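You operate a simulated robot arm through the tools that you are given. There is no shell and no other tool. Be economical: measure what you need, move in short steps, check, and stop when the job is done.

Carry out the task below with a simulated robot arm. There is one attempt and no reset: what you move stays moved.

## Task
Drop the loose base into the round tin and butter a patch beside its lifter.
Fine: load the pastry brush at the butter dish and lay it back when the patch is covered. A coat counts when it lies all over at full strength: go over it till it gets no stronger.

It is judged by the outcome, as a careful person would: the job done as asked, and still so three seconds after it is handed in. It fails if anything else is knocked over, pushed out of place, dropped, spilled or broken.

## Robot
A 7-joint arm with a two-finger parallel gripper, fixed in place. Base frame: the origin is at the foot of the arm, x ahead of it, y to its left, z up; the work surface is at about z = 900. Readings come in mm, rad, newtons and seconds.
With the tool pointing down near the work surface it reaches from about 240 to 680 mm from the base axis. Its first joint turns from -1.152 to 1.152 rad. Payload 2.4 kg.
The tool frame sits at the grasp point between the pads (the TCP): z along the fingers, y along the line on which they close. The tips reach 30 mm beyond it. The gripper opens to 94 mm. The fingers are 28 mm wide and 10 mm thick; the gripper's body (50 by 96 mm) begins 55 mm behind the TCP.
Orientation is that of the tool frame in the base frame, as a unit quaternion [w, x, y, z]. With the fingers straight down and closing along the base's y, the tool's x points along the base's -x, its y along +y and its z along -z.

## Interface
- The arm moves only by the tool apply_moves. Its argument "plan" is a list of rows, each a list of 7 numbers: the shift along the tool's x, y, z in m, then the turn, a rotation vector about the tool's x, y, z in rad, then the gripper command, from -1 (fully open) to 1 (shut), values between in proportion. In form: [[tx, ty, tz, ax, ay, az, gripper], ...]. A call has 1 to 8 rows; each row shifts and turns the commanded pose from where the row before left it, along the tool's axes as they then stand. Rows are played at 5 a second. More than 50 mm and 0.15 rad between two rows, or a gripper value outside its range, and nothing of the call is played. Where a pose cannot be reached the arm comes as near as it can. A force on the tool above 40 N (or 10 N above the force at the start of the call, whichever is more), or a blocked arm, ends the call early, and 0.2 s more pass. The fingers move at their own pace (about 153 mm/s each) and stop on an object; they squeeze with about 42 N. The grip force told is the motor's: it shows also when the fingers shut on nothing. Time passes only in rows, and 0.2 s behind the last, so rows that do not move let the fingers close. It gives the time, the measured TCP pose, the force on the tool (base axes), the opening and the grip force at its end, in the units of the frame above (readings bear some noise), with the torque about the TCP (base axes, N m) and any sound that the robot's microphone picked up.
- Cameras (640 x 400 px; columns grow to the right, rows downward): "scene" is fixed at [35.1, 473.8, 1440.7]; the picture's right is [-0.77, -0.64, 0.00], its down [-0.39, 0.47, -0.79] and it looks along [0.51, -0.61, -0.61] (base axes); focal length 259 px, centre (320, 200). "wrist" rides on the gripper at [76, 14, -102] in the tool frame; the picture's right is [-0.18, 0.98, 0.00], its down [-0.75, -0.14, -0.64] and it looks along [-0.63, -0.12, 0.77] (tool axes); focal length 243 px, centre (320, 200). There is no depth. A picture from a camera that has moved, and an enlarged one, comes with that camera's place and axes in the base frame and with its lens.
- snapshot(camera): a new picture of that camera. It takes no simulated time.
- inspect(camera, box): a new picture of the part [left, top, right, bottom] of that camera's present view, enlarged. It takes no simulated time.
- sign_off(): hands the job in; it is judged then, once.

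Go step by step. Nothing tells you positions but the pictures and the camera data: compare them with the known pose of the tool, close in by small moves and look again before you grip or let go. The budget is 120 turns and 68 pictures, counting those below and the enlarged ones. Unless the task says otherwise, let go and move clear before handing in, and close with one line.

The tools are called after "Emit:" as name(argument=value, ...) on one line, values as JSON. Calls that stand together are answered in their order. apply_moves: Moves the arm, as the interface text tells. Its arguments: {"type":"object","properties":{"plan":{"type":"array","items":{"type":"array","items":{"type":"number"}}}},"required":["plan"]} The other tools are called the same way: snapshot (camera) takes a picture; inspect (camera, box) takes an enlarged picture of a part of a camera's view; sign_off () hands the job in.

At the start:

```text
clock: 0.0
tcp_pos: [337.7, 32.2, 1260.5]
tcp_rot: [0.001, 0.001, 1.0, 0.0]
force: [-0.7, 0.2, 0.0]
ft_torque: [-0.01, -0.02, -0.01]
gripper_width: 93.7
grasp_force: 0.1
```

scene: 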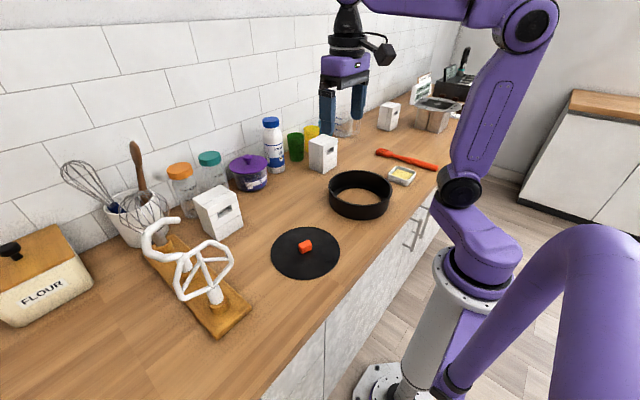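
wrist: 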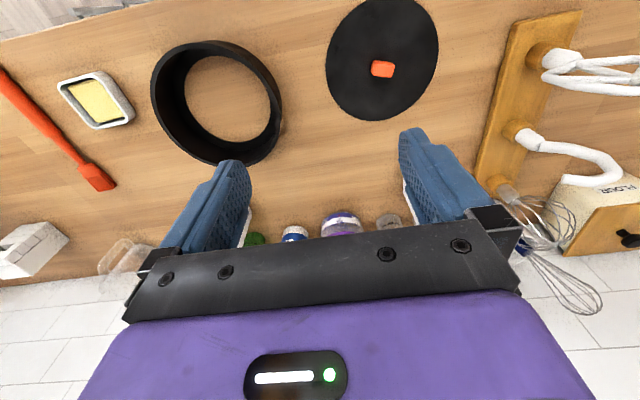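

I see the black loose base with a red lifter, the bottomless round tin, a butter dish and a red brush. I'll look closer at them first.

Emit:
inspect(camera="scene", box=[240, 130, 460, 290])

Emit:
inspect(camera="wrist", box=[0, 0, 290, 200])

Emit:
inspect(camera="wrist", box=[290, 0, 470, 125])

```text
2.50 times, centred on (350, 210) of scene
camera zoom: at [35.1, 473.8, 1440.7], right [-0.77, -0.64, 0.0], down [-0.39, 0.47, -0.79], along [0.51, -0.61, -0.61], focal length 648 px, centre (245, 175)
```

zoom: 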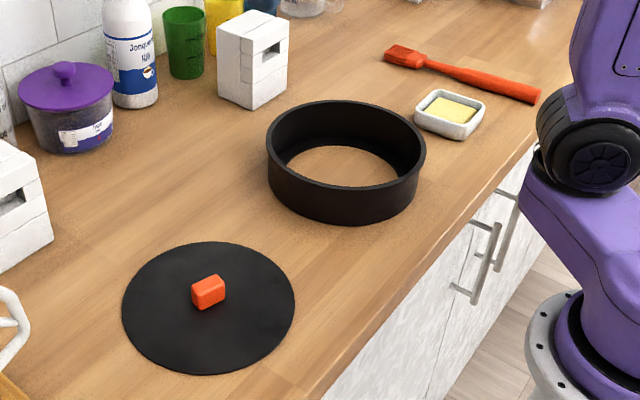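

```text
2.00 times, centred on (145, 100) of wrist
camera zoom: at [260.3, 46.3, 1364.4], right [0.18, 0.98, 0.0], down [0.75, -0.14, 0.64], along [0.63, -0.12, -0.77], focal length 485 px, centre (670, 400)
```

zoom: 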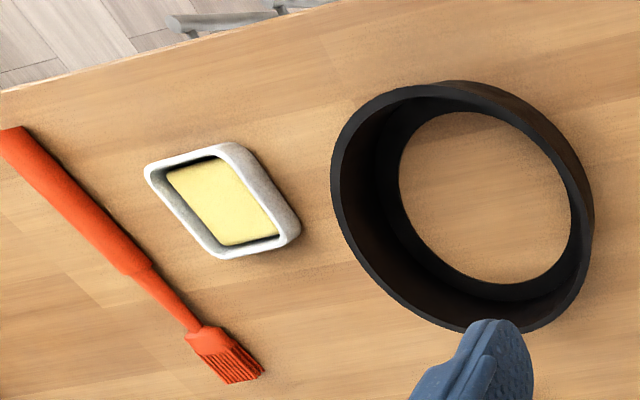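

```text
3.20 times, centred on (380, 62) of wrist
camera zoom: at [260.3, 46.3, 1364.4], right [0.18, 0.98, 0.0], down [0.75, -0.14, 0.64], along [0.63, -0.12, -0.77], focal length 776 px, centre (128, 640)
```

zoom: 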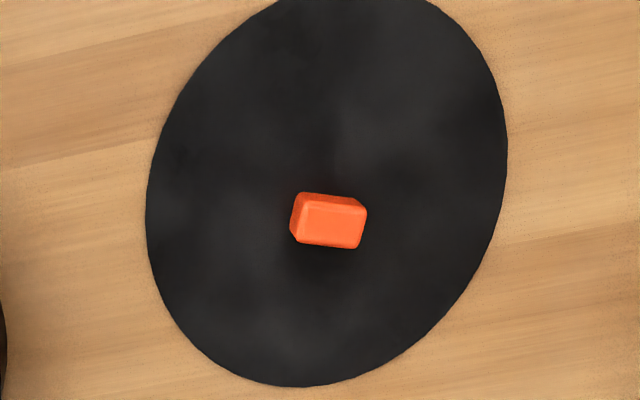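

The base sits centred near (368,130) and the lifter is in its middle. I'll move above it for a closer look.

Emit:
apply_moves(plan=[[0.0036, 0.0198, 0.036, 0, 0, 0, -1], [0.0036, 0.0198, 0.036, 0, 0, 0, -1], [0.0036, 0.0198, 0.036, 0, 0, 0, -1], [0.0036, 0.0198, 0.036, 0, 0, 0, -1], [0.0036, 0.0198, 0.036, 0, 0, 0, -1], [0, 0, 0, 0, 0, 0, -1]])

Emit:
snapshot(camera="wrist")

```text
clock: 1.4
tcp_pos: [319.8, 130.2, 1080.3]
tcp_rot: [0.001, 0.0, 1.0, 0.0]
force: [0.0, 0.4, 0.6]
ft_torque: [-0.01, -0.02, 0.0]
gripper_width: 94.1
grasp_force: 0.0
```

```text
62 pictures are left
camera wrist: at [242.9, 145.1, 1183.1], right [0.18, 0.98, 0.0], down [0.75, -0.14, 0.64], along [0.63, -0.12, -0.77], focal length 243 px, centre (320, 200)
```

wrist: 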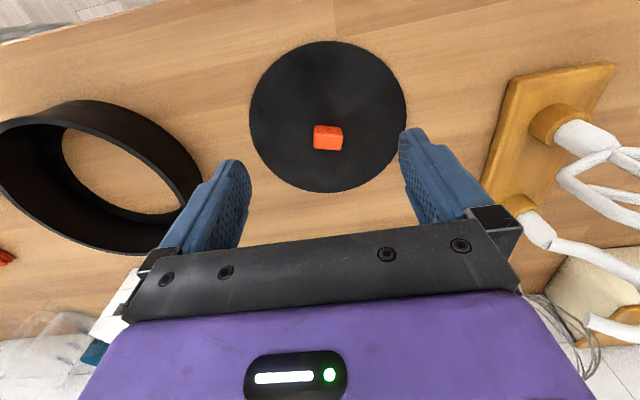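

Emit:
inspect(camera="wrist", box=[240, 35, 416, 145])

Emit:
inspect(camera="wrist", box=[300, 110, 356, 145])

```text
3.64 times, centred on (328, 90) of wrist
camera zoom: at [242.9, 145.1, 1183.1], right [0.18, 0.98, 0.0], down [0.75, -0.14, 0.64], along [0.63, -0.12, -0.77], focal length 882 px, centre (291, 600)
```

zoom: 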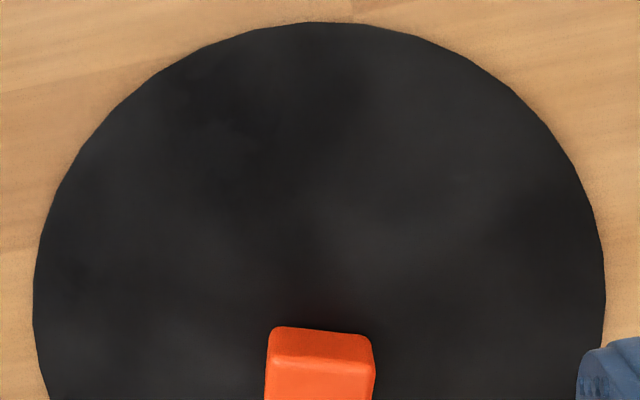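

```text
11.43 times, centred on (328, 128) of wrist
camera zoom: at [242.9, 145.1, 1183.1], right [0.18, 0.98, 0.0], down [0.75, -0.14, 0.64], along [0.63, -0.12, -0.77], focal length 2773 px, centre (229, 1029)
```

zoom: 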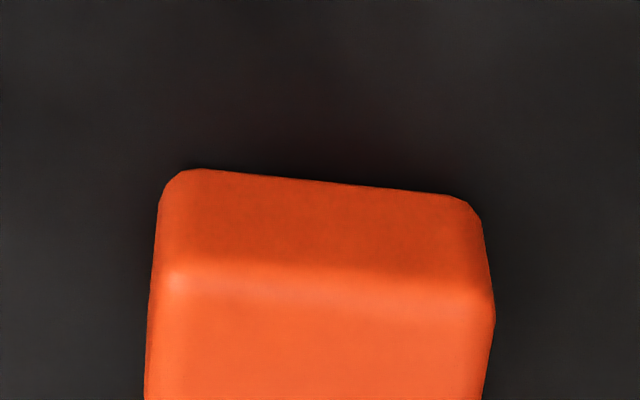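

The lifter is a roughly 30 mm block at (370,131), turned about 17 degrees. I'll hover over it, turned to match.

Emit:
apply_moves(plan=[[-0.025, 0, 0.035, 0, 0, 0, -1], [-0.025, 0.0008, 0.035, 0, 0, 0, -1], [0, 0, 0.02, 0, 0, 0.145, -1], [0, 0, 0.02, 0, 0, 0.145, -1], [0, 0, 0, 0, 0, 0, -1]])

Emit:
snapshot(camera="wrist")

Emit:
inspect(camera="scene", box=[250, 170, 410, 270])

```text
clock: 2.6
tcp_pos: [370.0, 130.2, 970.5]
tcp_rot: [0.001, 0.145, 0.989, 0.0]
force: [-0.3, -0.3, 0.8]
ft_torque: [0.0, -0.03, 0.01]
gripper_width: 94.0
grasp_force: 0.1
```

```text
59 pictures are left
camera wrist: at [299.6, 166.8, 1073.7], right [0.46, 0.89, 0.0], down [0.68, -0.35, 0.64], along [0.57, -0.29, -0.77], focal length 243 px, centre (320, 200)
```

wrist: 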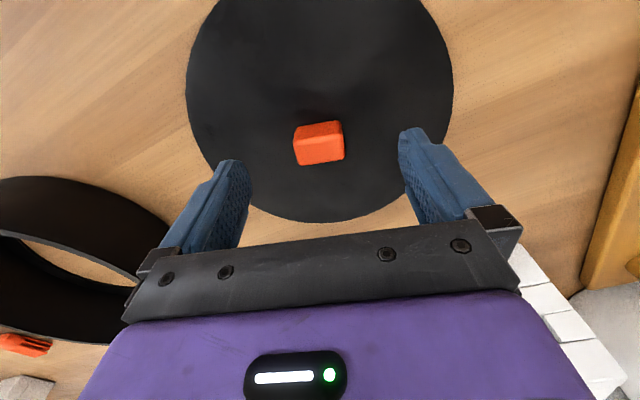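

```text
4.00 times, centred on (330, 220) of scene
camera zoom: at [35.1, 473.8, 1440.7], right [-0.77, -0.64, 0.0], down [-0.39, 0.47, -0.79], along [0.51, -0.61, -0.61], focal length 1037 px, centre (280, 120)
```

zoom: 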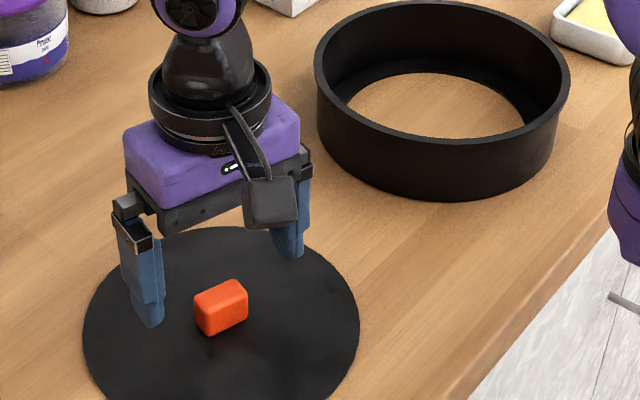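

The fingers line up with the lifter. I'll descend and close.

Emit:
apply_moves(plan=[[0.001, 0.001, 0.016, 0, 0, 0, -1], [0, 0, 0.015, 0, 0, 0, -1], [0, 0, 0, 0, 0, 0, -1], [0, 0, 0, 0, 0, 0, 1], [0, 0, 0, 0, 0, 0, 1], [0, 0, 0, 0, 0, 0, 1], [0, 0, 0, 0, 0, 0, 1]])

Emit:
inspect(camera="scene", box=[250, 170, 410, 270])

```text
clock: 4.2
tcp_pos: [368.9, 133.0, 939.2]
tcp_rot: [0.001, 0.144, 0.99, 0.0]
force: [0.2, 0.2, 0.7]
ft_torque: [0.01, -0.01, -0.03]
gripper_width: 33.3
grasp_force: 42.2
```

```text
4.00 times, centred on (330, 220) of scene
camera zoom: at [35.1, 473.8, 1440.7], right [-0.77, -0.64, 0.0], down [-0.39, 0.47, -0.79], along [0.51, -0.61, -0.61], focal length 1037 px, centre (280, 120)
```

zoom: 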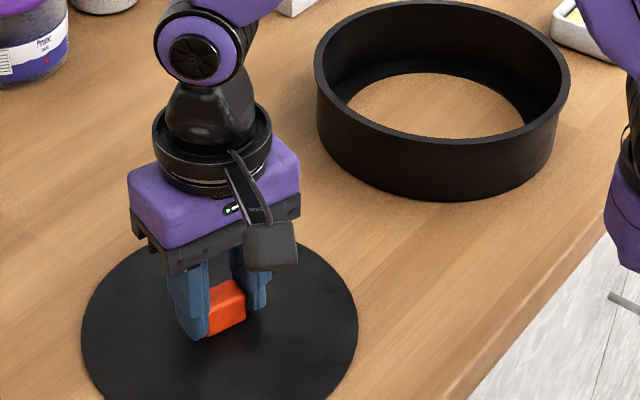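

Gripped at 33 mm wide, which confirms the lifter's place. Before carrying it I'll let go again and measure the tin from the same relative view as the base.

Emit:
apply_moves(plan=[[0, 0, 0, 0, 0, 0, -1], [0, 0, 0, 0, 0, 0, -1], [0, 0, -0.05, 0, 0, 0, -1], [0, 0, -0.05, 0, 0, 0, -1], [0, 0, -0.05, 0, 0, -0.145, -1], [0, 0, -0.05, 0, 0, -0.145, -1], [0.008, -0.047, 0, 0, 0, 0, -1], [0.008, -0.047, 0, 0, 0, 0, -1]])

Emit:
apply_moves(plan=[[0.008, -0.047, 0, 0, 0, 0, -1], [0.008, -0.047, 0, 0, 0, 0, -1], [0.008, -0.047, 0, 0, 0, 0, -1], [0.008, -0.047, 0, 0, 0, 0, -1], [0, 0, 0, 0, 0, 0, -1]])

Emit:
snapshot(camera="wrist")

```text
clock: 6.0
tcp_pos: [353.7, 38.3, 1138.3]
tcp_rot: [0.0, -0.001, 1.0, 0.0]
force: [0.2, -1.0, 0.4]
ft_torque: [0.0, -0.01, 0.0]
gripper_width: 94.0
grasp_force: 0.1
```

```text
clock: 7.2
tcp_pos: [321.0, -151.2, 1141.4]
tcp_rot: [0.0, 0.0, 1.0, 0.0]
force: [0.7, 0.7, 0.4]
ft_torque: [-0.02, 0.0, 0.0]
gripper_width: 93.9
grasp_force: 0.1
```

```text
56 pictures are left
camera wrist: at [244.2, -136.7, 1244.8], right [0.18, 0.98, 0.0], down [0.75, -0.14, 0.64], along [0.63, -0.12, -0.77], focal length 243 px, centre (320, 200)
```

wrist: 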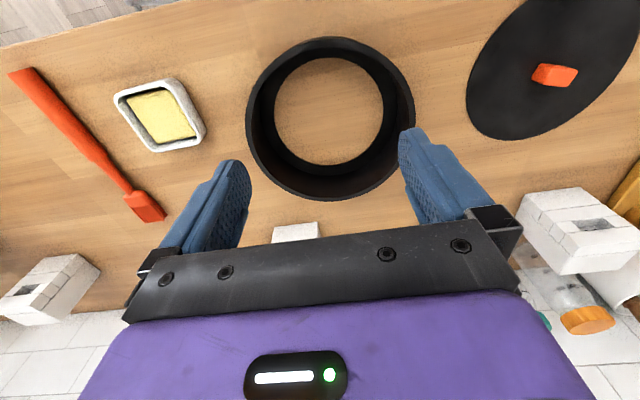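

Emit:
inspect(camera="wrist", box=[232, 30, 424, 150])

Emit:
inspect(camera="wrist", box=[232, 90, 424, 210])

Emit:
inspect(camera="wrist", box=[0, 50, 240, 200])

```text
3.33 times, centred on (328, 90) of wrist
camera zoom: at [244.2, -136.7, 1244.8], right [0.18, 0.98, 0.0], down [0.75, -0.14, 0.64], along [0.63, -0.12, -0.77], focal length 809 px, centre (293, 567)
```

zoom: 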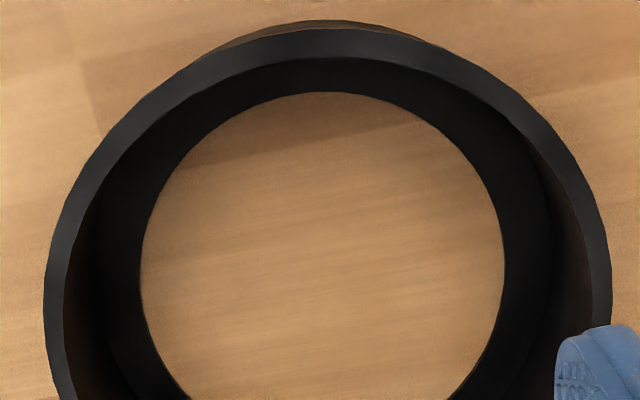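

```text
3.33 times, centred on (328, 150) of wrist
camera zoom: at [244.2, -136.7, 1244.8], right [0.18, 0.98, 0.0], down [0.75, -0.14, 0.64], along [0.63, -0.12, -0.77], focal length 809 px, centre (293, 367)
```

zoom: 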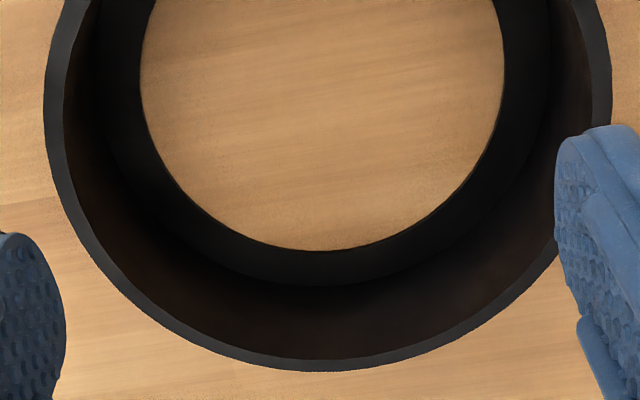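

```text
2.67 times, centred on (120, 125) of wrist
camera zoom: at [244.2, -136.7, 1244.8], right [0.18, 0.98, 0.0], down [0.75, -0.14, 0.64], along [0.63, -0.12, -0.77], focal length 647 px, centre (853, 400)
```

zoom: 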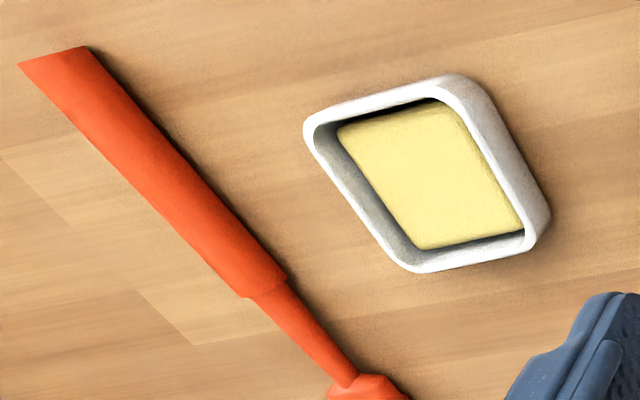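

The tin is centred near (378.3, -148.7), rim at z≈962, inner radius ≈96 with a ledge at the bottom; the base has radius ≈93.5. I go back to grip the lifter.

Emit:
apply_moves(plan=[[-0.008, 0.0474, 0, 0, 0, 0, -1], [-0.008, 0.0474, 0, 0, 0, 0, -1], [-0.008, 0.0474, 0, 0, 0, 0, -1], [-0.008, 0.0474, 0, 0, 0, 0, -1], [-0.008, 0.0474, 0, 0, 0, 0, -1], [-0.008, 0.0474, 0, 0, 0, 0, -1], [0, 0, 0.05, 0, 0, 0.145, -1], [0, 0, 0.05, 0, 0, 0.145, -1]])

Emit:
apply_moves(plan=[[0, 0, 0.04, 0, 0, 0, -1], [0, 0, 0.03, 0, 0, 0, -1], [0, 0, 0.03, 0, 0, 0, -1], [0, 0, 0, 0, 0, 0, -1]])

```text
clock: 9.0
tcp_pos: [369.3, 134.8, 1035.0]
tcp_rot: [0.0, 0.146, 0.989, 0.0]
force: [-0.8, 0.6, -0.8]
ft_torque: [0.02, 0.01, 0.02]
gripper_width: 94.1
grasp_force: 0.0
```

```text
clock: 10.0
tcp_pos: [369.6, 134.8, 939.6]
tcp_rot: [-0.001, 0.144, 0.99, 0.0]
force: [-0.3, -0.5, -0.3]
ft_torque: [0.03, 0.01, 0.0]
gripper_width: 94.2
grasp_force: 0.0
```

I trim 2 mm sideways, close, and lift a little.

Emit:
apply_moves(plan=[[0, -0.0019, 0, 0, 0, 0, -1], [0, 0, 0, 0, 0, 0, 1], [0, 0, 0, 0, 0, 0, 1], [0, 0, 0, 0, 0, 0, 1], [0, 0, -0.02, 0, 0, 0, 1], [0, 0, -0.04, 0, 0, 0, 1], [0, 0, -0.04, 0, 0, 0, 1], [0, 0, 0, 0, 0, 0, 1]])

Emit:
snapshot(camera="wrist")

Emit:
snapshot(camera="scene")

```text
clock: 11.8
tcp_pos: [370.0, 131.5, 1037.8]
tcp_rot: [0.001, 0.145, 0.989, 0.0]
force: [0.1, 0.2, -1.8]
ft_torque: [0.01, 0.0, 0.02]
gripper_width: 33.1
grasp_force: 41.9
```

```text
52 pictures are left
camera wrist: at [299.2, 167.8, 1142.5], right [0.46, 0.89, 0.0], down [0.68, -0.35, 0.64], along [0.57, -0.29, -0.77], focal length 243 px, centre (320, 200)
```

wrist: 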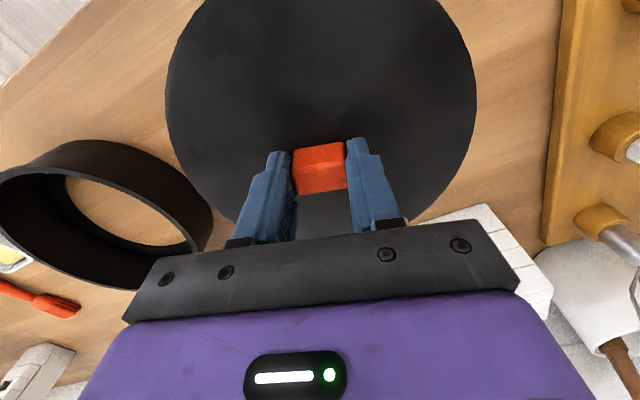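

```text
51 pictures are left
```

scene: 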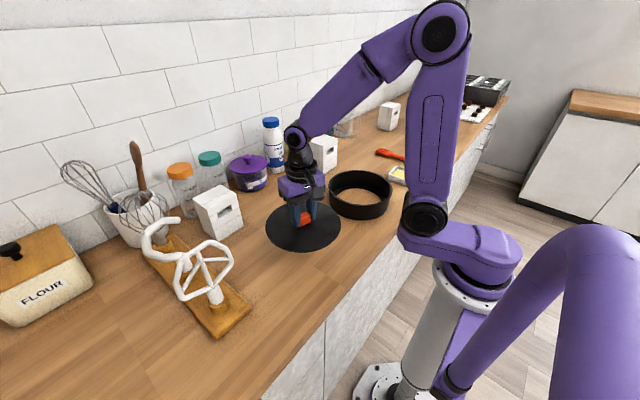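

Base is held level by its lifter. Now I carry it over the tin at height.

Emit:
apply_moves(plan=[[-0.01095, -0.0331, 0, 0, 0, 0, 1], [-0.01095, -0.0331, 0, 0, 0, 0, 1], [-0.01095, -0.0331, 0, 0, 0, 0, 1], [-0.01095, -0.0331, 0, 0, 0, 0, 1], [-0.01095, -0.0331, 0, 0, 0, 0, 1], [-0.01095, -0.0331, 0, 0, 0, 0, 1], [-0.01095, -0.0331, 0, 0, 0, 0, 1], [-0.01095, -0.0331, 0, 0, 0, 0, 1]])

Emit:
apply_moves(plan=[[0, 0, 0, 0, 0, 0, 1]])

```text
clock: 13.6
tcp_pos: [374.1, -145.0, 1040.4]
tcp_rot: [0.0, 0.145, 0.989, -0.001]
force: [0.0, 0.2, -1.7]
ft_torque: [0.02, 0.03, -0.02]
gripper_width: 32.8
grasp_force: 42.0
```

```text
clock: 14.0
tcp_pos: [373.7, -145.1, 1039.9]
tcp_rot: [0.0, 0.145, 0.99, 0.0]
force: [-0.6, -0.7, -1.5]
ft_torque: [0.01, 0.02, -0.02]
gripper_width: 33.3
grasp_force: 42.1
```

Trim to the tin's centre and lower to just over the rim, then look.

Emit:
apply_moves(plan=[[-0.0046, -0.0013, 0.01, 0, 0, 0, 1], [0, 0, 0.015, 0, 0, 0, 1], [0, 0, 0, 0, 0, 0, 1]])

Emit:
inspect(camera="scene", box=[312, 150, 408, 230])

Emit:
snapshot(camera="wrist")

```text
clock: 14.8
tcp_pos: [378.0, -147.5, 1014.9]
tcp_rot: [0.0, 0.144, 0.99, 0.0]
force: [0.1, 0.8, -1.1]
ft_torque: [0.01, 0.02, -0.02]
gripper_width: 33.1
grasp_force: 42.1
```

```text
5.00 times, centred on (360, 190) of scene
camera zoom: at [35.1, 473.8, 1440.7], right [-0.77, -0.64, 0.0], down [-0.39, 0.47, -0.79], along [0.51, -0.61, -0.61], focal length 1296 px, centre (120, 250)
```

zoom: 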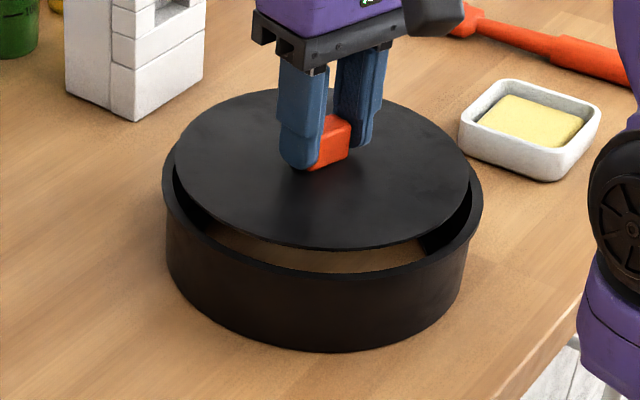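

```text
49 pictures are left
camera wrist: at [309.1, -112.0, 1118.8], right [0.46, 0.89, 0.0], down [0.68, -0.35, 0.64], along [0.57, -0.29, -0.77], focal length 243 px, centre (320, 200)
```

wrist: 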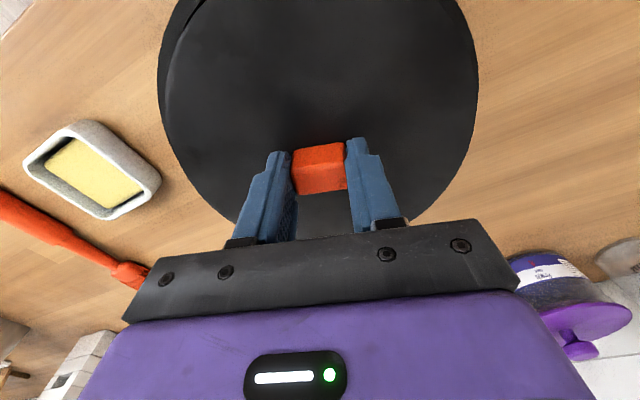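

Side-to-side is centred. I'll lower a few mm and check front-to-back at the rim.

Emit:
apply_moves(plan=[[0, 0, 0.009, 0, 0, 0, 1], [0, 0, 0, 0, 0, 0, 1]])

Emit:
inspect(camera="scene", box=[328, 158, 400, 218])

Emit:
inspect(camera="wrist", box=[140, 0, 500, 225])

```text
clock: 15.4
tcp_pos: [378.9, -147.9, 1005.2]
tcp_rot: [0.0, 0.144, 0.99, 0.001]
force: [-0.8, -0.3, -1.7]
ft_torque: [-0.04, -0.01, -0.01]
gripper_width: 33.1
grasp_force: 42.3
```

```text
6.67 times, centred on (364, 188) of scene
camera zoom: at [35.1, 473.8, 1440.7], right [-0.77, -0.64, 0.0], down [-0.39, 0.47, -0.79], along [0.51, -0.61, -0.61], focal length 1729 px, centre (27, 280)
```

zoom: 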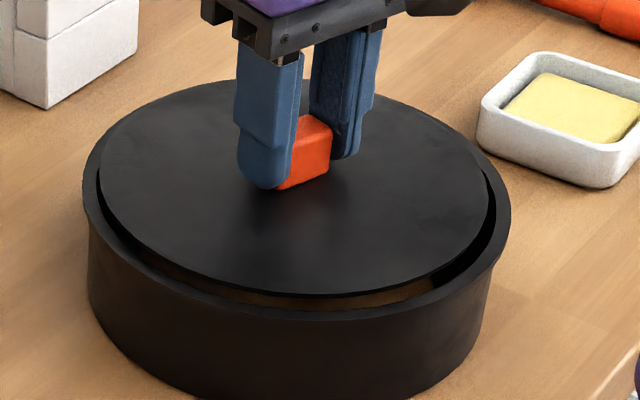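

```text
1.78 times, centred on (320, 112) of wrist
camera zoom: at [309.0, -111.9, 1109.6], right [0.46, 0.89, 0.0], down [0.68, -0.35, 0.64], along [0.57, -0.29, -0.77], focal length 431 px, centre (320, 356)
```

zoom: 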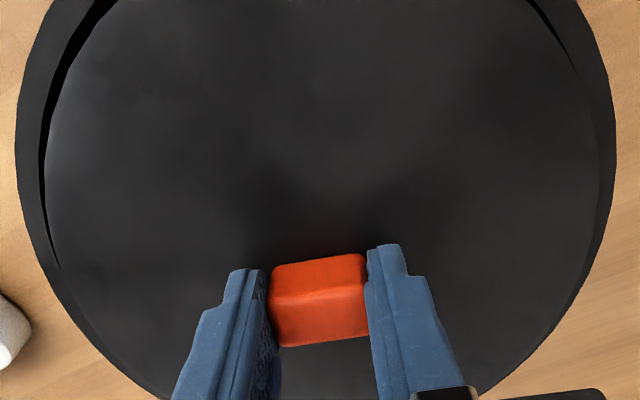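

The base is about 1.5 mm off toward the tool's +y; I nudge it and lower until it is just entering the rim.

Emit:
apply_moves(plan=[[0, -0.0015, 0, 0, 0, 0, 1], [0, 0, 0.004, 0, 0, 0, 1], [0, 0, 0.003, 0, 0, 0, 1], [0, 0, 0, 0, 0, 0, 1]])

Emit:
inspect(camera="scene", box=[328, 158, 400, 218])

Emit:
inspect(camera="wrist", box=[140, 0, 500, 225])

```text
clock: 16.4
tcp_pos: [378.7, -149.7, 998.8]
tcp_rot: [0.0, 0.145, 0.989, 0.0]
force: [0.8, 0.1, -1.1]
ft_torque: [0.0, 0.04, -0.01]
gripper_width: 33.0
grasp_force: 42.0
```

```text
6.67 times, centred on (364, 188) of scene
camera zoom: at [35.1, 473.8, 1440.7], right [-0.77, -0.64, 0.0], down [-0.39, 0.47, -0.79], along [0.51, -0.61, -0.61], focal length 1729 px, centre (27, 280)
```

zoom: 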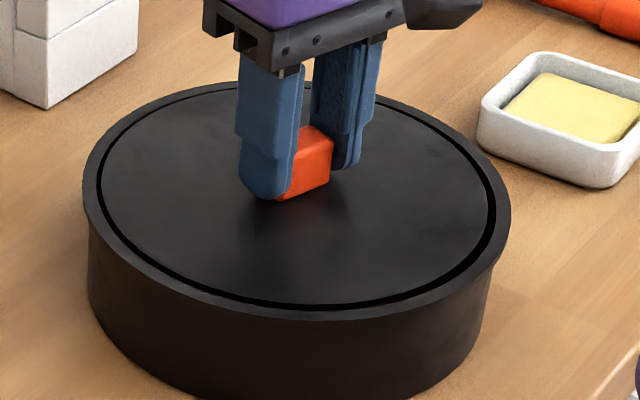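

```text
1.78 times, centred on (320, 112) of wrist
camera zoom: at [309.2, -114.1, 1102.3], right [0.46, 0.89, 0.0], down [0.68, -0.35, 0.64], along [0.57, -0.29, -0.77], focal length 431 px, centre (320, 356)
```

zoom: 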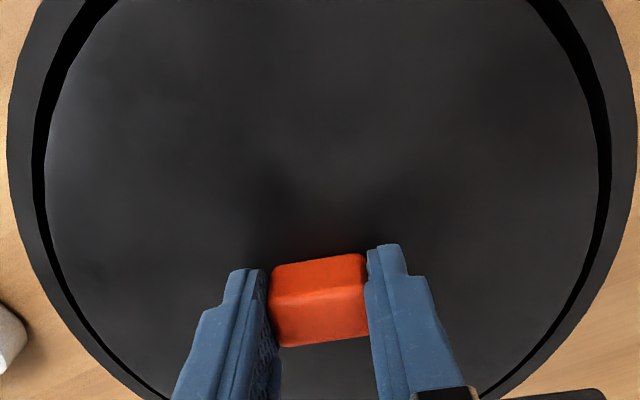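

The base sits evenly within the rim. I lower it gently.

Emit:
apply_moves(plan=[[0.0003, -0.0003, 0.01, 0, 0, 0, 1], [0, 0, 0.01, 0, 0, 0, 1], [0, 0, 0.01, 0, 0, 0, 1], [0, 0, 0.01, 0, 0, 0, 1], [0, 0, 0, 0, 0, 0, 1]])

Emit:
inspect(camera="scene", box=[328, 158, 400, 218])

```text
clock: 17.6
tcp_pos: [379.1, -151.2, 958.6]
tcp_rot: [0.0, 0.144, 0.99, -0.001]
force: [-0.3, -0.1, -1.8]
ft_torque: [-0.04, 0.03, 0.01]
gripper_width: 33.1
grasp_force: 42.2
```

```text
6.67 times, centred on (364, 188) of scene
camera zoom: at [35.1, 473.8, 1440.7], right [-0.77, -0.64, 0.0], down [-0.39, 0.47, -0.79], along [0.51, -0.61, -0.61], focal length 1729 px, centre (27, 280)
```

zoom: 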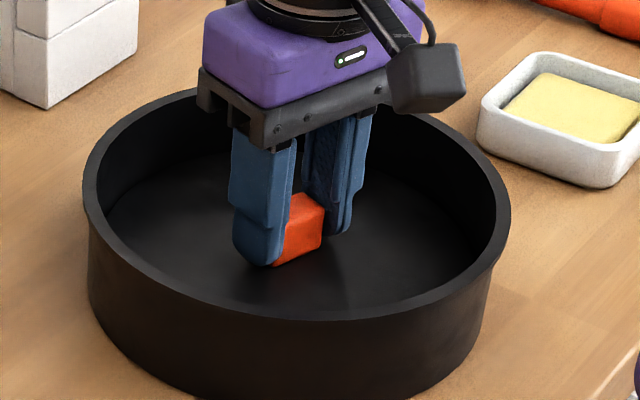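

Emit:
apply_moves(plan=[[0, 0.0006, 0.004, 0, 0, 0, 1], [0, 0, 0.004, 0, 0, 0, 1], [0, 0, 0.003, 0, 0, 0, 1], [0, 0, 0.002, 0, 0, 0, 1], [0, 0, 0, 0, 0, 0, 1]])

```text
clock: 18.8
tcp_pos: [380.4, -148.4, 944.4]
tcp_rot: [0.0, 0.144, 0.99, 0.001]
force: [-0.4, -0.2, -1.0]
ft_torque: [-0.01, -0.01, 0.02]
gripper_width: 33.0
grasp_force: 42.2
```

Emit:
apply_moves(plan=[[0, 0, 0.001, 0, 0, 0, 1], [0, 0, 0.001, 0, 0, 0, 1], [0, 0, 0, 0, 0, 0, 1]])

Emit:
inspect(camera="wrist", box=[140, 0, 500, 225])

```text
clock: 19.6
tcp_pos: [379.5, -149.9, 943.9]
tcp_rot: [0.0, 0.145, 0.989, -0.001]
force: [-0.5, -0.5, -1.8]
ft_torque: [-0.01, -0.03, 0.0]
gripper_width: 33.1
grasp_force: 41.8
```

```text
1.78 times, centred on (320, 112) of wrist
camera zoom: at [310.0, -113.4, 1047.2], right [0.46, 0.89, 0.0], down [0.68, -0.35, 0.64], along [0.57, -0.29, -0.77], focal length 431 px, centre (320, 356)
```

zoom: 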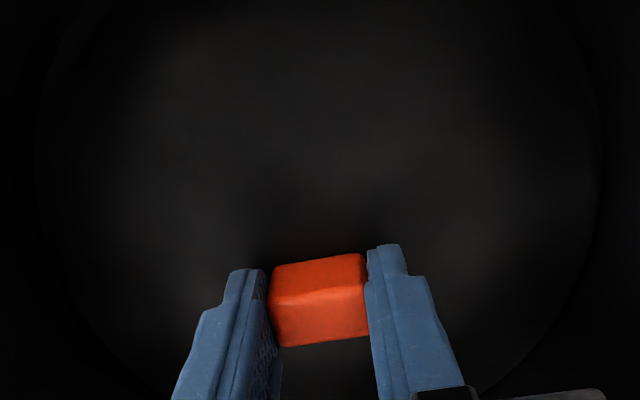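

Emit:
apply_moves(plan=[[0, 0, 0.001, 0, 0, 0, 1], [0, 0, 0.001, 0, 0, 0, 1], [0, 0, 0, 0, 0, 0, 1]])

Emit:
apply_moves(plan=[[0, 0, 0.001, 0, 0, 0, 1], [0, 0, 0, 0, 0, 0, 1]])

```text
clock: 20.4
tcp_pos: [380.3, -149.5, 942.0]
tcp_rot: [0.001, 0.145, 0.989, 0.0]
force: [-3.4, 1.9, 30.1]
ft_torque: [0.2, 0.42, -0.03]
gripper_width: 33.0
grasp_force: 41.9
```

```text
clock: 20.7
tcp_pos: [380.2, -149.1, 942.6]
tcp_rot: [0.002, 0.144, 0.99, 0.0]
force: [-0.6, -0.2, 5.9]
ft_torque: [0.05, 0.1, 0.04]
gripper_width: 33.1
grasp_force: 42.0
stopped in row 1: the force on the tool passed its limit at 46 N (the readings are from after the stop); the commanded pose is now the measured one
```

The base has touched its ledge. I release and rise.

Emit:
apply_moves(plan=[[0, 0, 0, 0, 0, 0, 0.1], [0, 0, 0, 0, 0, 0, 0.1], [0, 0, -0.03, 0, 0, 0, 0.1], [0, 0, -0.05, 0, 0, 0, 0.1], [0, 0, -0.05, 0, 0, 0, 0.1], [0, 0, -0.05, 0, 0, 0, -1], [0, 0, 0, 0, 0, 0, -1]])

Emit:
snapshot(camera="wrist")

Emit:
inspect(camera="scene", box=[328, 140, 448, 215])

```text
clock: 22.3
tcp_pos: [380.6, -148.1, 1122.4]
tcp_rot: [0.003, 0.144, 0.99, 0.0]
force: [-1.0, -0.2, 0.2]
ft_torque: [-0.02, 0.03, -0.01]
gripper_width: 94.0
grasp_force: 0.1
```

```text
42 pictures are left
camera wrist: at [310.1, -112.0, 1226.3], right [0.46, 0.89, 0.0], down [0.68, -0.35, 0.64], along [0.57, -0.29, -0.76], focal length 243 px, centre (320, 200)
```

wrist: 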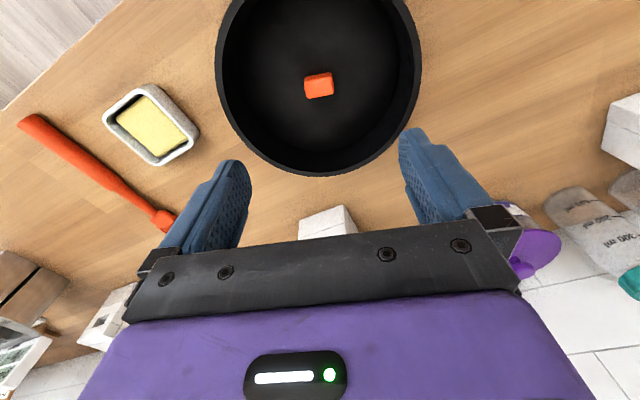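

```text
5.33 times, centred on (388, 178) of scene
camera zoom: at [35.1, 473.8, 1440.7], right [-0.77, -0.64, 0.0], down [-0.39, 0.47, -0.79], along [0.51, -0.61, -0.61], focal length 1383 px, centre (-43, 320)
```

zoom: 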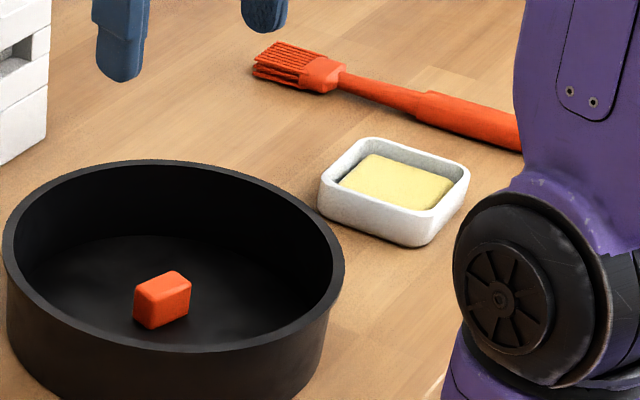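

The base is seated in the tin. Next I go over to the brush, which lies along +x at about y=-510.

Emit:
apply_moves(plan=[[0, 0, 0, 0, 0, -0.145, -1], [0, 0, 0, 0, 0, -0.145, -1], [0.006, -0.048, 0, 0, 0, 0, -1], [0.006, -0.048, 0, 0, 0, 0, -1], [0.006, -0.048, 0, 0, 0, 0, -1], [0.006, -0.048, 0, 0, 0, 0, -1], [0.006, -0.048, 0, 0, 0, 0, -1]])

Emit:
apply_moves(plan=[[0.008, -0.048, 0, 0, 0, 0, -1], [0.008, -0.048, 0, 0, 0, 0, -1], [0.008, -0.026, 0.03, 0, 0, 0, -1], [0, 0, 0.03, 0, 0, 0, -1], [0, 0, 0, 0, 0, 0, -1]])

Emit:
snapshot(camera="wrist")

```text
clock: 23.9
tcp_pos: [349.3, -390.3, 1122.6]
tcp_rot: [0.001, -0.001, 1.0, 0.0]
force: [-0.4, 0.4, 1.7]
ft_torque: [0.01, 0.04, -0.01]
gripper_width: 94.0
grasp_force: 0.0
```

```text
clock: 25.1
tcp_pos: [328.5, -513.2, 1063.4]
tcp_rot: [0.001, 0.0, 1.0, -0.002]
force: [-0.7, -1.0, -0.7]
ft_torque: [0.0, 0.01, -0.03]
gripper_width: 93.9
grasp_force: 0.0
```

```text
40 pictures are left
camera wrist: at [250.6, -498.5, 1165.6], right [0.18, 0.98, 0.0], down [0.75, -0.14, 0.64], along [0.63, -0.12, -0.76], focal length 243 px, centre (320, 200)
```

wrist: 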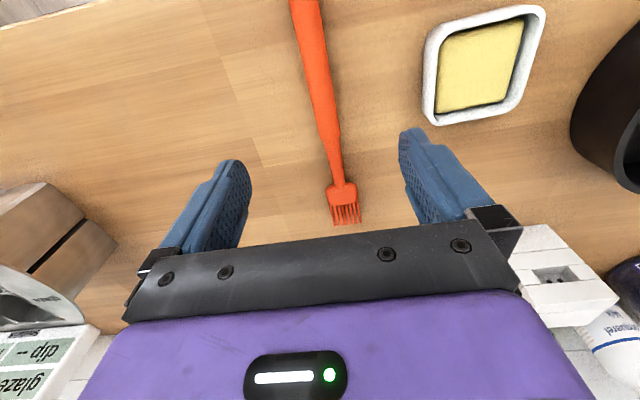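

The brush lies from x≈250 to x≈508 at y≈-509, head toward +x. I'll go down over the front of the thick handle.

Emit:
apply_moves(plan=[[-0.0265, 0.004, 0.03, 0, 0, -0.04, -1], [0, 0, 0.04, 0, 0, 0, -1], [0, 0, 0.04, 0, 0, 0, -1], [0, 0, 0, 0, 0, 0, -1]])

Emit:
snapshot(camera="wrist")

Emit:
inspect(camera="scene", box=[350, 110, 478, 190])

```text
clock: 26.1
tcp_pos: [354.6, -509.8, 951.7]
tcp_rot: [0.003, -0.02, 1.0, -0.001]
force: [-0.8, 0.2, 0.3]
ft_torque: [0.0, 0.0, -0.01]
gripper_width: 94.1
grasp_force: 0.0
```

```text
39 pictures are left
camera wrist: at [275.7, -497.1, 1054.9], right [0.14, 0.99, 0.0], down [0.76, -0.11, 0.64], along [0.64, -0.09, -0.76], focal length 243 px, centre (320, 200)
```

wrist: 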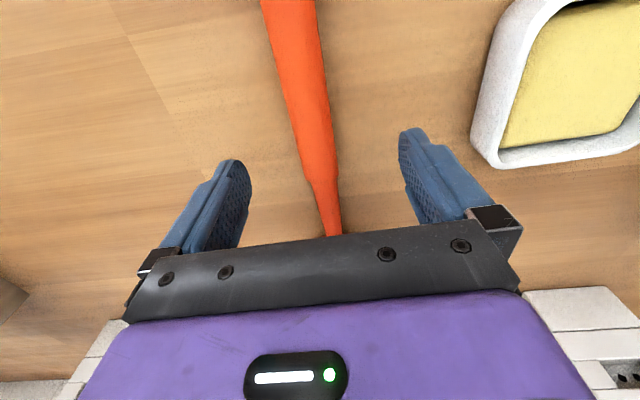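

```text
5.00 times, centred on (414, 150) of scene
camera zoom: at [35.1, 473.8, 1440.7], right [-0.77, -0.64, 0.0], down [-0.39, 0.47, -0.79], along [0.51, -0.61, -0.61], focal length 1296 px, centre (-150, 450)
```

zoom: 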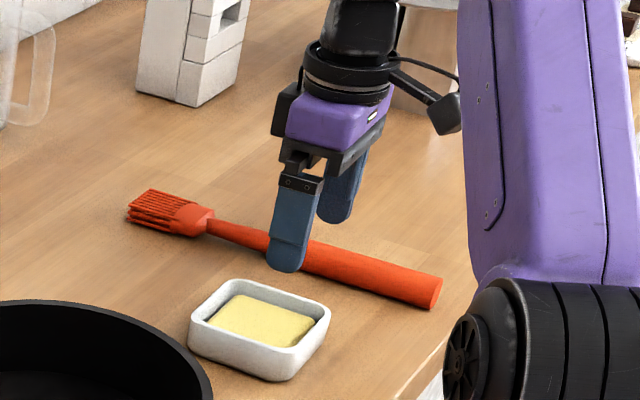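

The fingers straddle the handle. I descend and grip.

Emit:
apply_moves(plan=[[0, 0, 0.01, 0, 0, 0, -1], [0, 0, 0.008, 0, 0, 0, -1], [0, 0, 0, 0, 0, 0, 1], [0, 0, 0, 0, 0, 0, 1], [0, 0, 0, 0, 0, 0, 1], [0, 0, 0, 0, 0, 0, 1]])

```text
clock: 27.5
tcp_pos: [352.9, -508.5, 932.8]
tcp_rot: [0.002, -0.02, 1.0, 0.0]
force: [0.4, -0.4, 0.8]
ft_torque: [-0.01, -0.04, -0.04]
gripper_width: 22.1
grasp_force: 42.4
```

Gripped (22 mm handle). I lift, move in toward the dish and start tilting the head down.

Emit:
apply_moves(plan=[[0, 0, -0.03, 0, 0, 0, 1], [0, 0, -0.05, 0, 0, 0, 1], [0, 0, -0.05, 0, 0, 0, 1], [0.035, 0.033, 0, 0, 0, 0, 1], [0.035, 0.033, 0, 0, 0, 0, 1], [0.035, 0.033, 0, 0, 0, 0, 1], [0, 0.03, 0, 0, 0.1, 0, 1], [0, 0, 0, 0, 0.15, 0, 1]])

Emit:
snapshot(camera="scene")

Emit:
snapshot(camera="wrist")

```text
clock: 29.3
tcp_pos: [241.4, -381.8, 1063.1]
tcp_rot: [-0.124, -0.019, 0.992, -0.004]
force: [0.1, 0.1, -0.9]
ft_torque: [0.02, 0.05, 0.03]
gripper_width: 21.8
grasp_force: 42.1
```

```text
37 pictures are left
```

scene: 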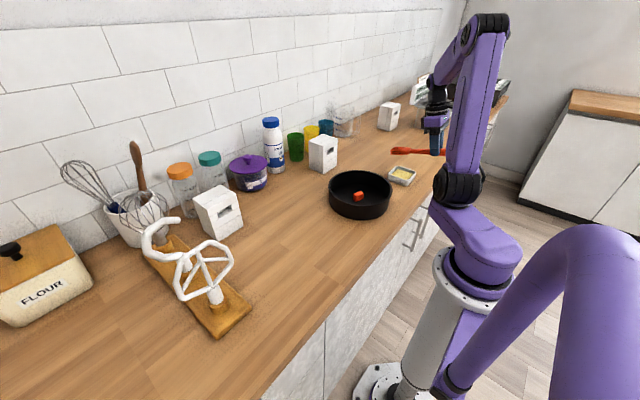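

```text
36 pictures are left
camera wrist: at [191.6, -368.8, 1182.1], right [0.14, 0.99, -0.05], down [0.89, -0.11, 0.44], along [0.43, -0.1, -0.9], focal length 243 px, centre (320, 200)
```

wrist: 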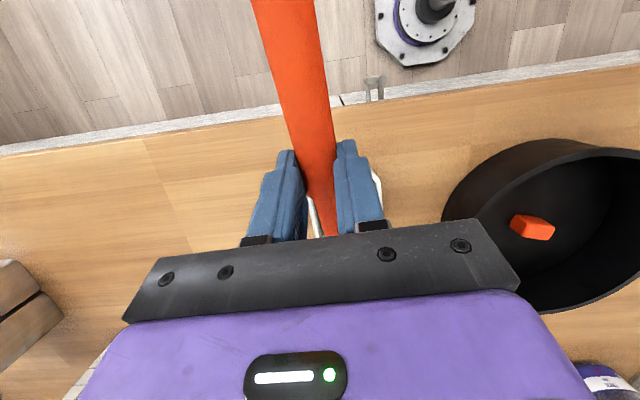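

The tilt works. I continue to about 0.6 rad and check.

Emit:
apply_moves(plan=[[0, 0, 0, 0, 0.12, 0, 1], [0, 0, 0, 0, 0.12, 0, 1], [0, 0, 0, 0, 0.11, 0, 1], [0, 0, 0, 0, 0, 0, 1]])

Emit:
inspect(camera="scene", box=[360, 120, 472, 190])

```text
clock: 30.3
tcp_pos: [241.9, -383.0, 1063.5]
tcp_rot: [-0.294, -0.019, 0.955, -0.007]
force: [0.6, 0.5, 0.3]
ft_torque: [0.02, 0.01, -0.01]
gripper_width: 21.9
grasp_force: 42.0
```

```text
5.71 times, centred on (416, 155) of scene
camera zoom: at [35.1, 473.8, 1440.7], right [-0.77, -0.64, 0.0], down [-0.39, 0.47, -0.79], along [0.51, -0.61, -0.61], focal length 1482 px, centre (-229, 457)
```

zoom: 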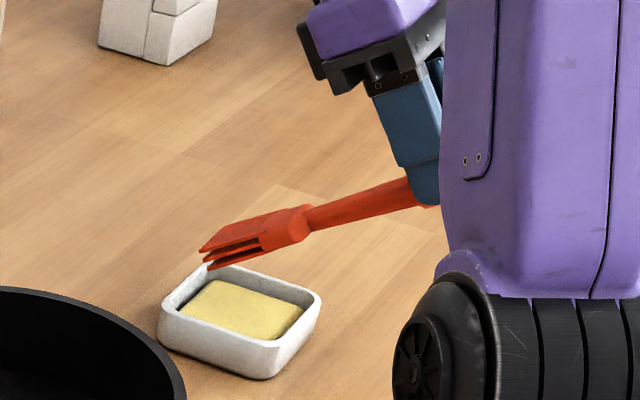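

The head now points down. I move the tip over the butter, staying a bit above it.

Emit:
apply_moves(plan=[[0.0226, 0.0083, 0.0251, 0, 0, 0, 1], [0, 0, 0, 0, 0, 0, 1]])

Emit:
inspect(camera="scene", box=[360, 135, 456, 195])

```text
clock: 30.9
tcp_pos: [210.6, -375.0, 1056.7]
tcp_rot: [-0.294, -0.02, 0.956, -0.007]
force: [0.0, 0.3, -0.3]
ft_torque: [0.03, 0.04, -0.01]
gripper_width: 21.7
grasp_force: 41.8
```

```text
6.67 times, centred on (408, 165) of scene
camera zoom: at [35.1, 473.8, 1440.7], right [-0.77, -0.64, 0.0], down [-0.39, 0.47, -0.79], along [0.51, -0.61, -0.61], focal length 1729 px, centre (-267, 433)
```

zoom: 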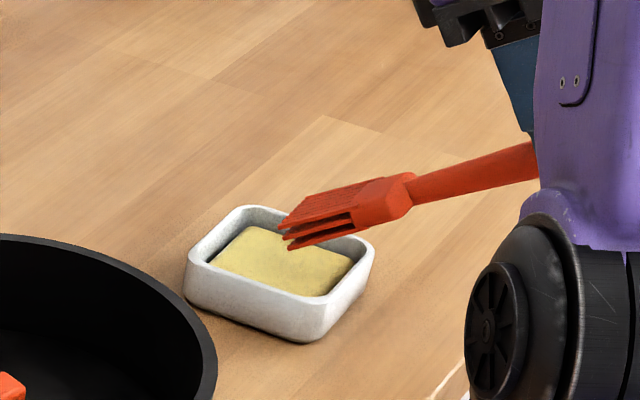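

The tip hangs over the butter's centre. I lower slowly, watching the force.

Emit:
apply_moves(plan=[[-0.0028, 0, 0.0041, 0, 0, 0, 1], [-0.0028, 0, 0.0041, 0, 0, 0, 1], [-0.0023, 0, 0.0033, 0, 0, 0, 1], [0, 0, 0, 0, 0, 0, 1]])

Emit:
inspect(camera="scene", box=[376, 150, 424, 180])

```text
clock: 31.9
tcp_pos: [209.6, -376.6, 1041.8]
tcp_rot: [-0.294, -0.018, 0.956, -0.006]
force: [-0.9, 0.7, 0.6]
ft_torque: [-0.01, 0.01, -0.02]
gripper_width: 21.7
grasp_force: 42.3
```

```text
13.33 times, centred on (400, 165) of scene
camera zoom: at [35.1, 473.8, 1440.7], right [-0.77, -0.64, 0.0], down [-0.39, 0.47, -0.79], along [0.51, -0.61, -0.61], focal length 3457 px, centre (-747, 667)
```

zoom: 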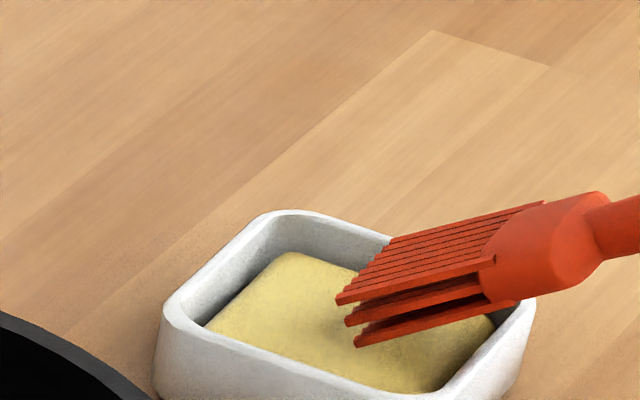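

The bristles sit a bit to the -y side; I shift 9 mm in x and y and lower further.

Emit:
apply_moves(plan=[[-0.0077, 0.0087, -0.005, 0, 0, 0, 1], [-0.0011, 0, 0.0017, 0, 0, 0, 1], [-0.0011, 0, 0.0017, 0, 0, 0, 1], [0, 0, 0, 0, 0, 0, 1]])

Emit:
inspect(camera="scene", box=[376, 150, 424, 180])

```text
clock: 32.9
tcp_pos: [217.8, -367.0, 1037.8]
tcp_rot: [-0.294, -0.019, 0.956, -0.007]
force: [-1.3, -0.6, 3.6]
ft_torque: [0.08, -0.29, 0.01]
gripper_width: 21.7
grasp_force: 41.7
```

```text
13.33 times, centred on (400, 165) of scene
camera zoom: at [35.0, 473.8, 1440.7], right [-0.77, -0.64, 0.0], down [-0.39, 0.47, -0.79], along [0.51, -0.61, -0.61], focal length 3457 px, centre (-747, 667)
```

zoom: 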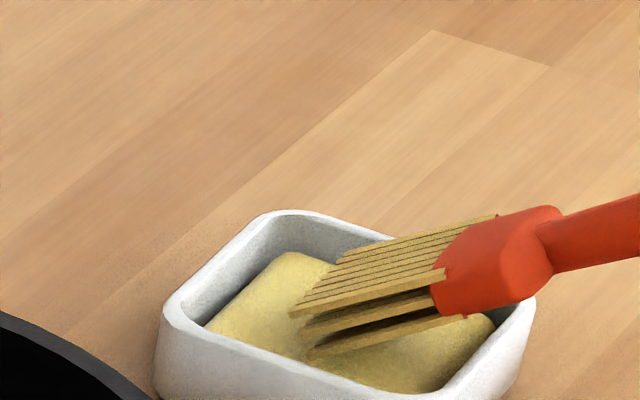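

The bristles are loaded with butter. I lift, steepen the tilt slightly for rim clearance, and carry it over the tin.

Emit:
apply_moves(plan=[[0.0187, 0, -0.0276, 0, 0, 0, 1], [0.0187, 0, -0.0276, 0, 0, 0, 1], [0.0187, 0, -0.0276, 0, 0.12, 0, 1], [-0.0121, 0.0413, -0.01055, 0, 0, 0, 1], [-0.0121, 0.0413, -0.01055, 0, 0, 0, 1], [-0.0121, 0.0413, -0.01055, 0, 0, 0, 1], [-0.0121, 0.0413, -0.01055, 0, 0, 0, 1], [0, 0, 0, 0, 0, 0, 1]])

Emit:
inspect(camera="scene", box=[312, 130, 440, 220])

```text
clock: 34.7
tcp_pos: [274.3, -198.8, 1138.5]
tcp_rot: [-0.351, -0.018, 0.936, -0.007]
force: [1.0, 0.3, -0.4]
ft_torque: [0.0, -0.02, 0.02]
gripper_width: 21.7
grasp_force: 42.2
```

```text
4.44 times, centred on (376, 175) of scene
camera zoom: at [35.1, 473.8, 1440.7], right [-0.77, -0.64, 0.0], down [-0.39, 0.47, -0.79], along [0.51, -0.61, -0.61], focal length 1152 px, centre (71, 311)
```

zoom: 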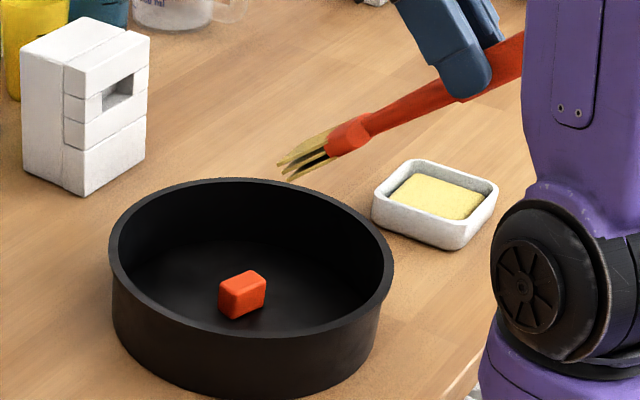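

The tip is right above the spot beside the lifter. I lower into the tin to about 10 mm above the base.

Emit:
apply_moves(plan=[[-0.0186, 0, 0.02137, 0, 0, 0, 1], [-0.0186, 0, 0.02137, 0, 0, 0, 1], [-0.0157, 0, 0.018, 0, 0, 0, 1], [0, 0, 0, 0, 0, 0, 1]])

Emit:
inspect(camera="scene", box=[330, 150, 410, 210])

```text
clock: 35.7
tcp_pos: [277.2, -199.8, 1056.8]
tcp_rot: [-0.351, -0.018, 0.936, -0.008]
force: [0.5, 0.4, -1.0]
ft_torque: [-0.01, 0.03, -0.01]
gripper_width: 21.8
grasp_force: 41.7
```

```text
6.67 times, centred on (370, 180) of scene
camera zoom: at [35.1, 473.8, 1440.7], right [-0.77, -0.64, 0.0], down [-0.39, 0.47, -0.79], along [0.51, -0.61, -0.61], focal length 1729 px, centre (-13, 333)
```

zoom: 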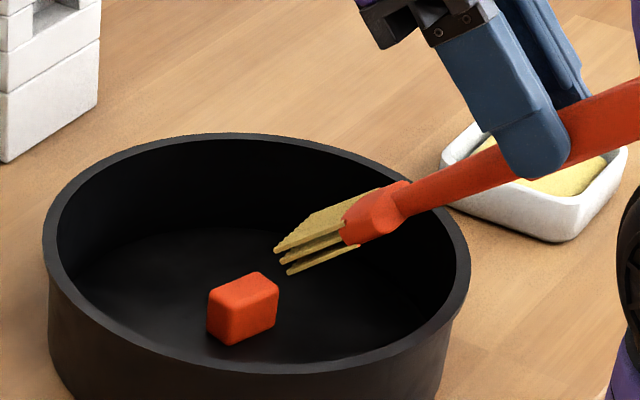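

Emit:
apply_moves(plan=[[-0.0026, -0.004, 0.003, 0, 0, 0, 1], [-0.0026, 0, 0.003, 0, 0, 0, 1], [-0.002, 0, 0.0023, 0, 0, 0, 1], [0, 0, 0, 0, 0, 0, 1]])

Emit:
apply_moves(plan=[[-0.00066, 0, 0.00075, 0, 0, 0, 1], [-0.00066, 0, 0.00075, 0, 0, 0, 1], [0, 0, 0, 0, 0, 0, 1]])

```text
clock: 36.7
tcp_pos: [275.3, -203.3, 1046.5]
tcp_rot: [-0.351, -0.018, 0.936, -0.008]
force: [0.6, -1.0, -0.8]
ft_torque: [0.01, 0.02, -0.02]
gripper_width: 21.8
grasp_force: 41.9
```

```text
clock: 37.5
tcp_pos: [276.7, -203.6, 1044.1]
tcp_rot: [-0.351, -0.018, 0.936, -0.007]
force: [-0.2, -0.3, -1.1]
ft_torque: [0.02, -0.02, 0.0]
gripper_width: 21.9
grasp_force: 42.2
```

Emit:
apply_moves(plan=[[-0.00066, 0, 0.00075, 0, 0, 0, 1], [-0.00066, 0, 0.00075, 0, 0, 0, 1], [0, 0, 0, 0, 0, 0, 1]])

Emit:
inspect(camera="scene", box=[346, 170, 394, 206])

```text
clock: 38.3
tcp_pos: [276.8, -202.8, 1041.3]
tcp_rot: [-0.351, -0.018, 0.936, -0.008]
force: [-0.1, -0.6, 0.0]
ft_torque: [-0.01, 0.02, 0.01]
gripper_width: 21.7
grasp_force: 41.6
```

```text
11.11 times, centred on (370, 188) of scene
camera zoom: at [35.1, 473.8, 1440.7], right [-0.77, -0.64, 0.0], down [-0.39, 0.47, -0.79], along [0.51, -0.61, -0.61], focal length 2881 px, centre (-236, 333)
```

zoom: 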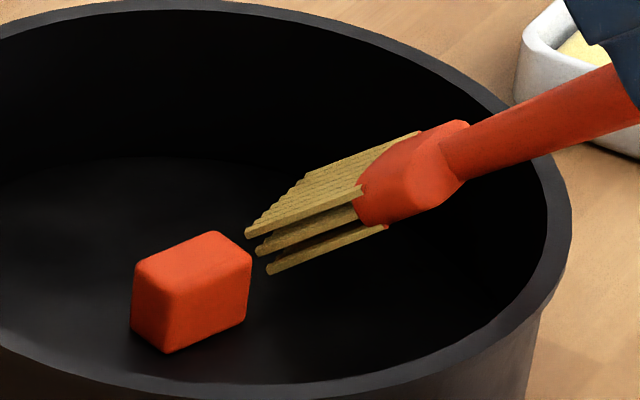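

Emit:
apply_moves(plan=[[-0.00066, 0, 0.00075, 0, 0, 0, 1], [-0.00066, 0, 0.00075, 0, 0, 0, 1], [-0.00066, 0, 0.00075, 0, 0, 0, 1], [0, 0, 0, 0, 0, 0, 1]])

Emit:
apply_moves(plan=[[-0.00066, 0, 0.00075, 0, 0, 0, 1], [-0.00066, 0, 0.00075, 0, 0, 0, 1], [0, 0, 0, 0, 0, 0, 1]])

```text
clock: 39.3
tcp_pos: [276.5, -202.3, 1037.7]
tcp_rot: [-0.351, -0.018, 0.936, -0.008]
force: [-0.5, -1.0, -1.0]
ft_torque: [0.02, 0.0, 0.01]
gripper_width: 21.8
grasp_force: 41.9
```

```text
clock: 40.1
tcp_pos: [277.1, -204.1, 1036.9]
tcp_rot: [-0.352, -0.018, 0.936, -0.007]
force: [0.2, 0.5, -0.4]
ft_torque: [-0.01, 0.0, 0.01]
gripper_width: 21.9
grasp_force: 42.4
```

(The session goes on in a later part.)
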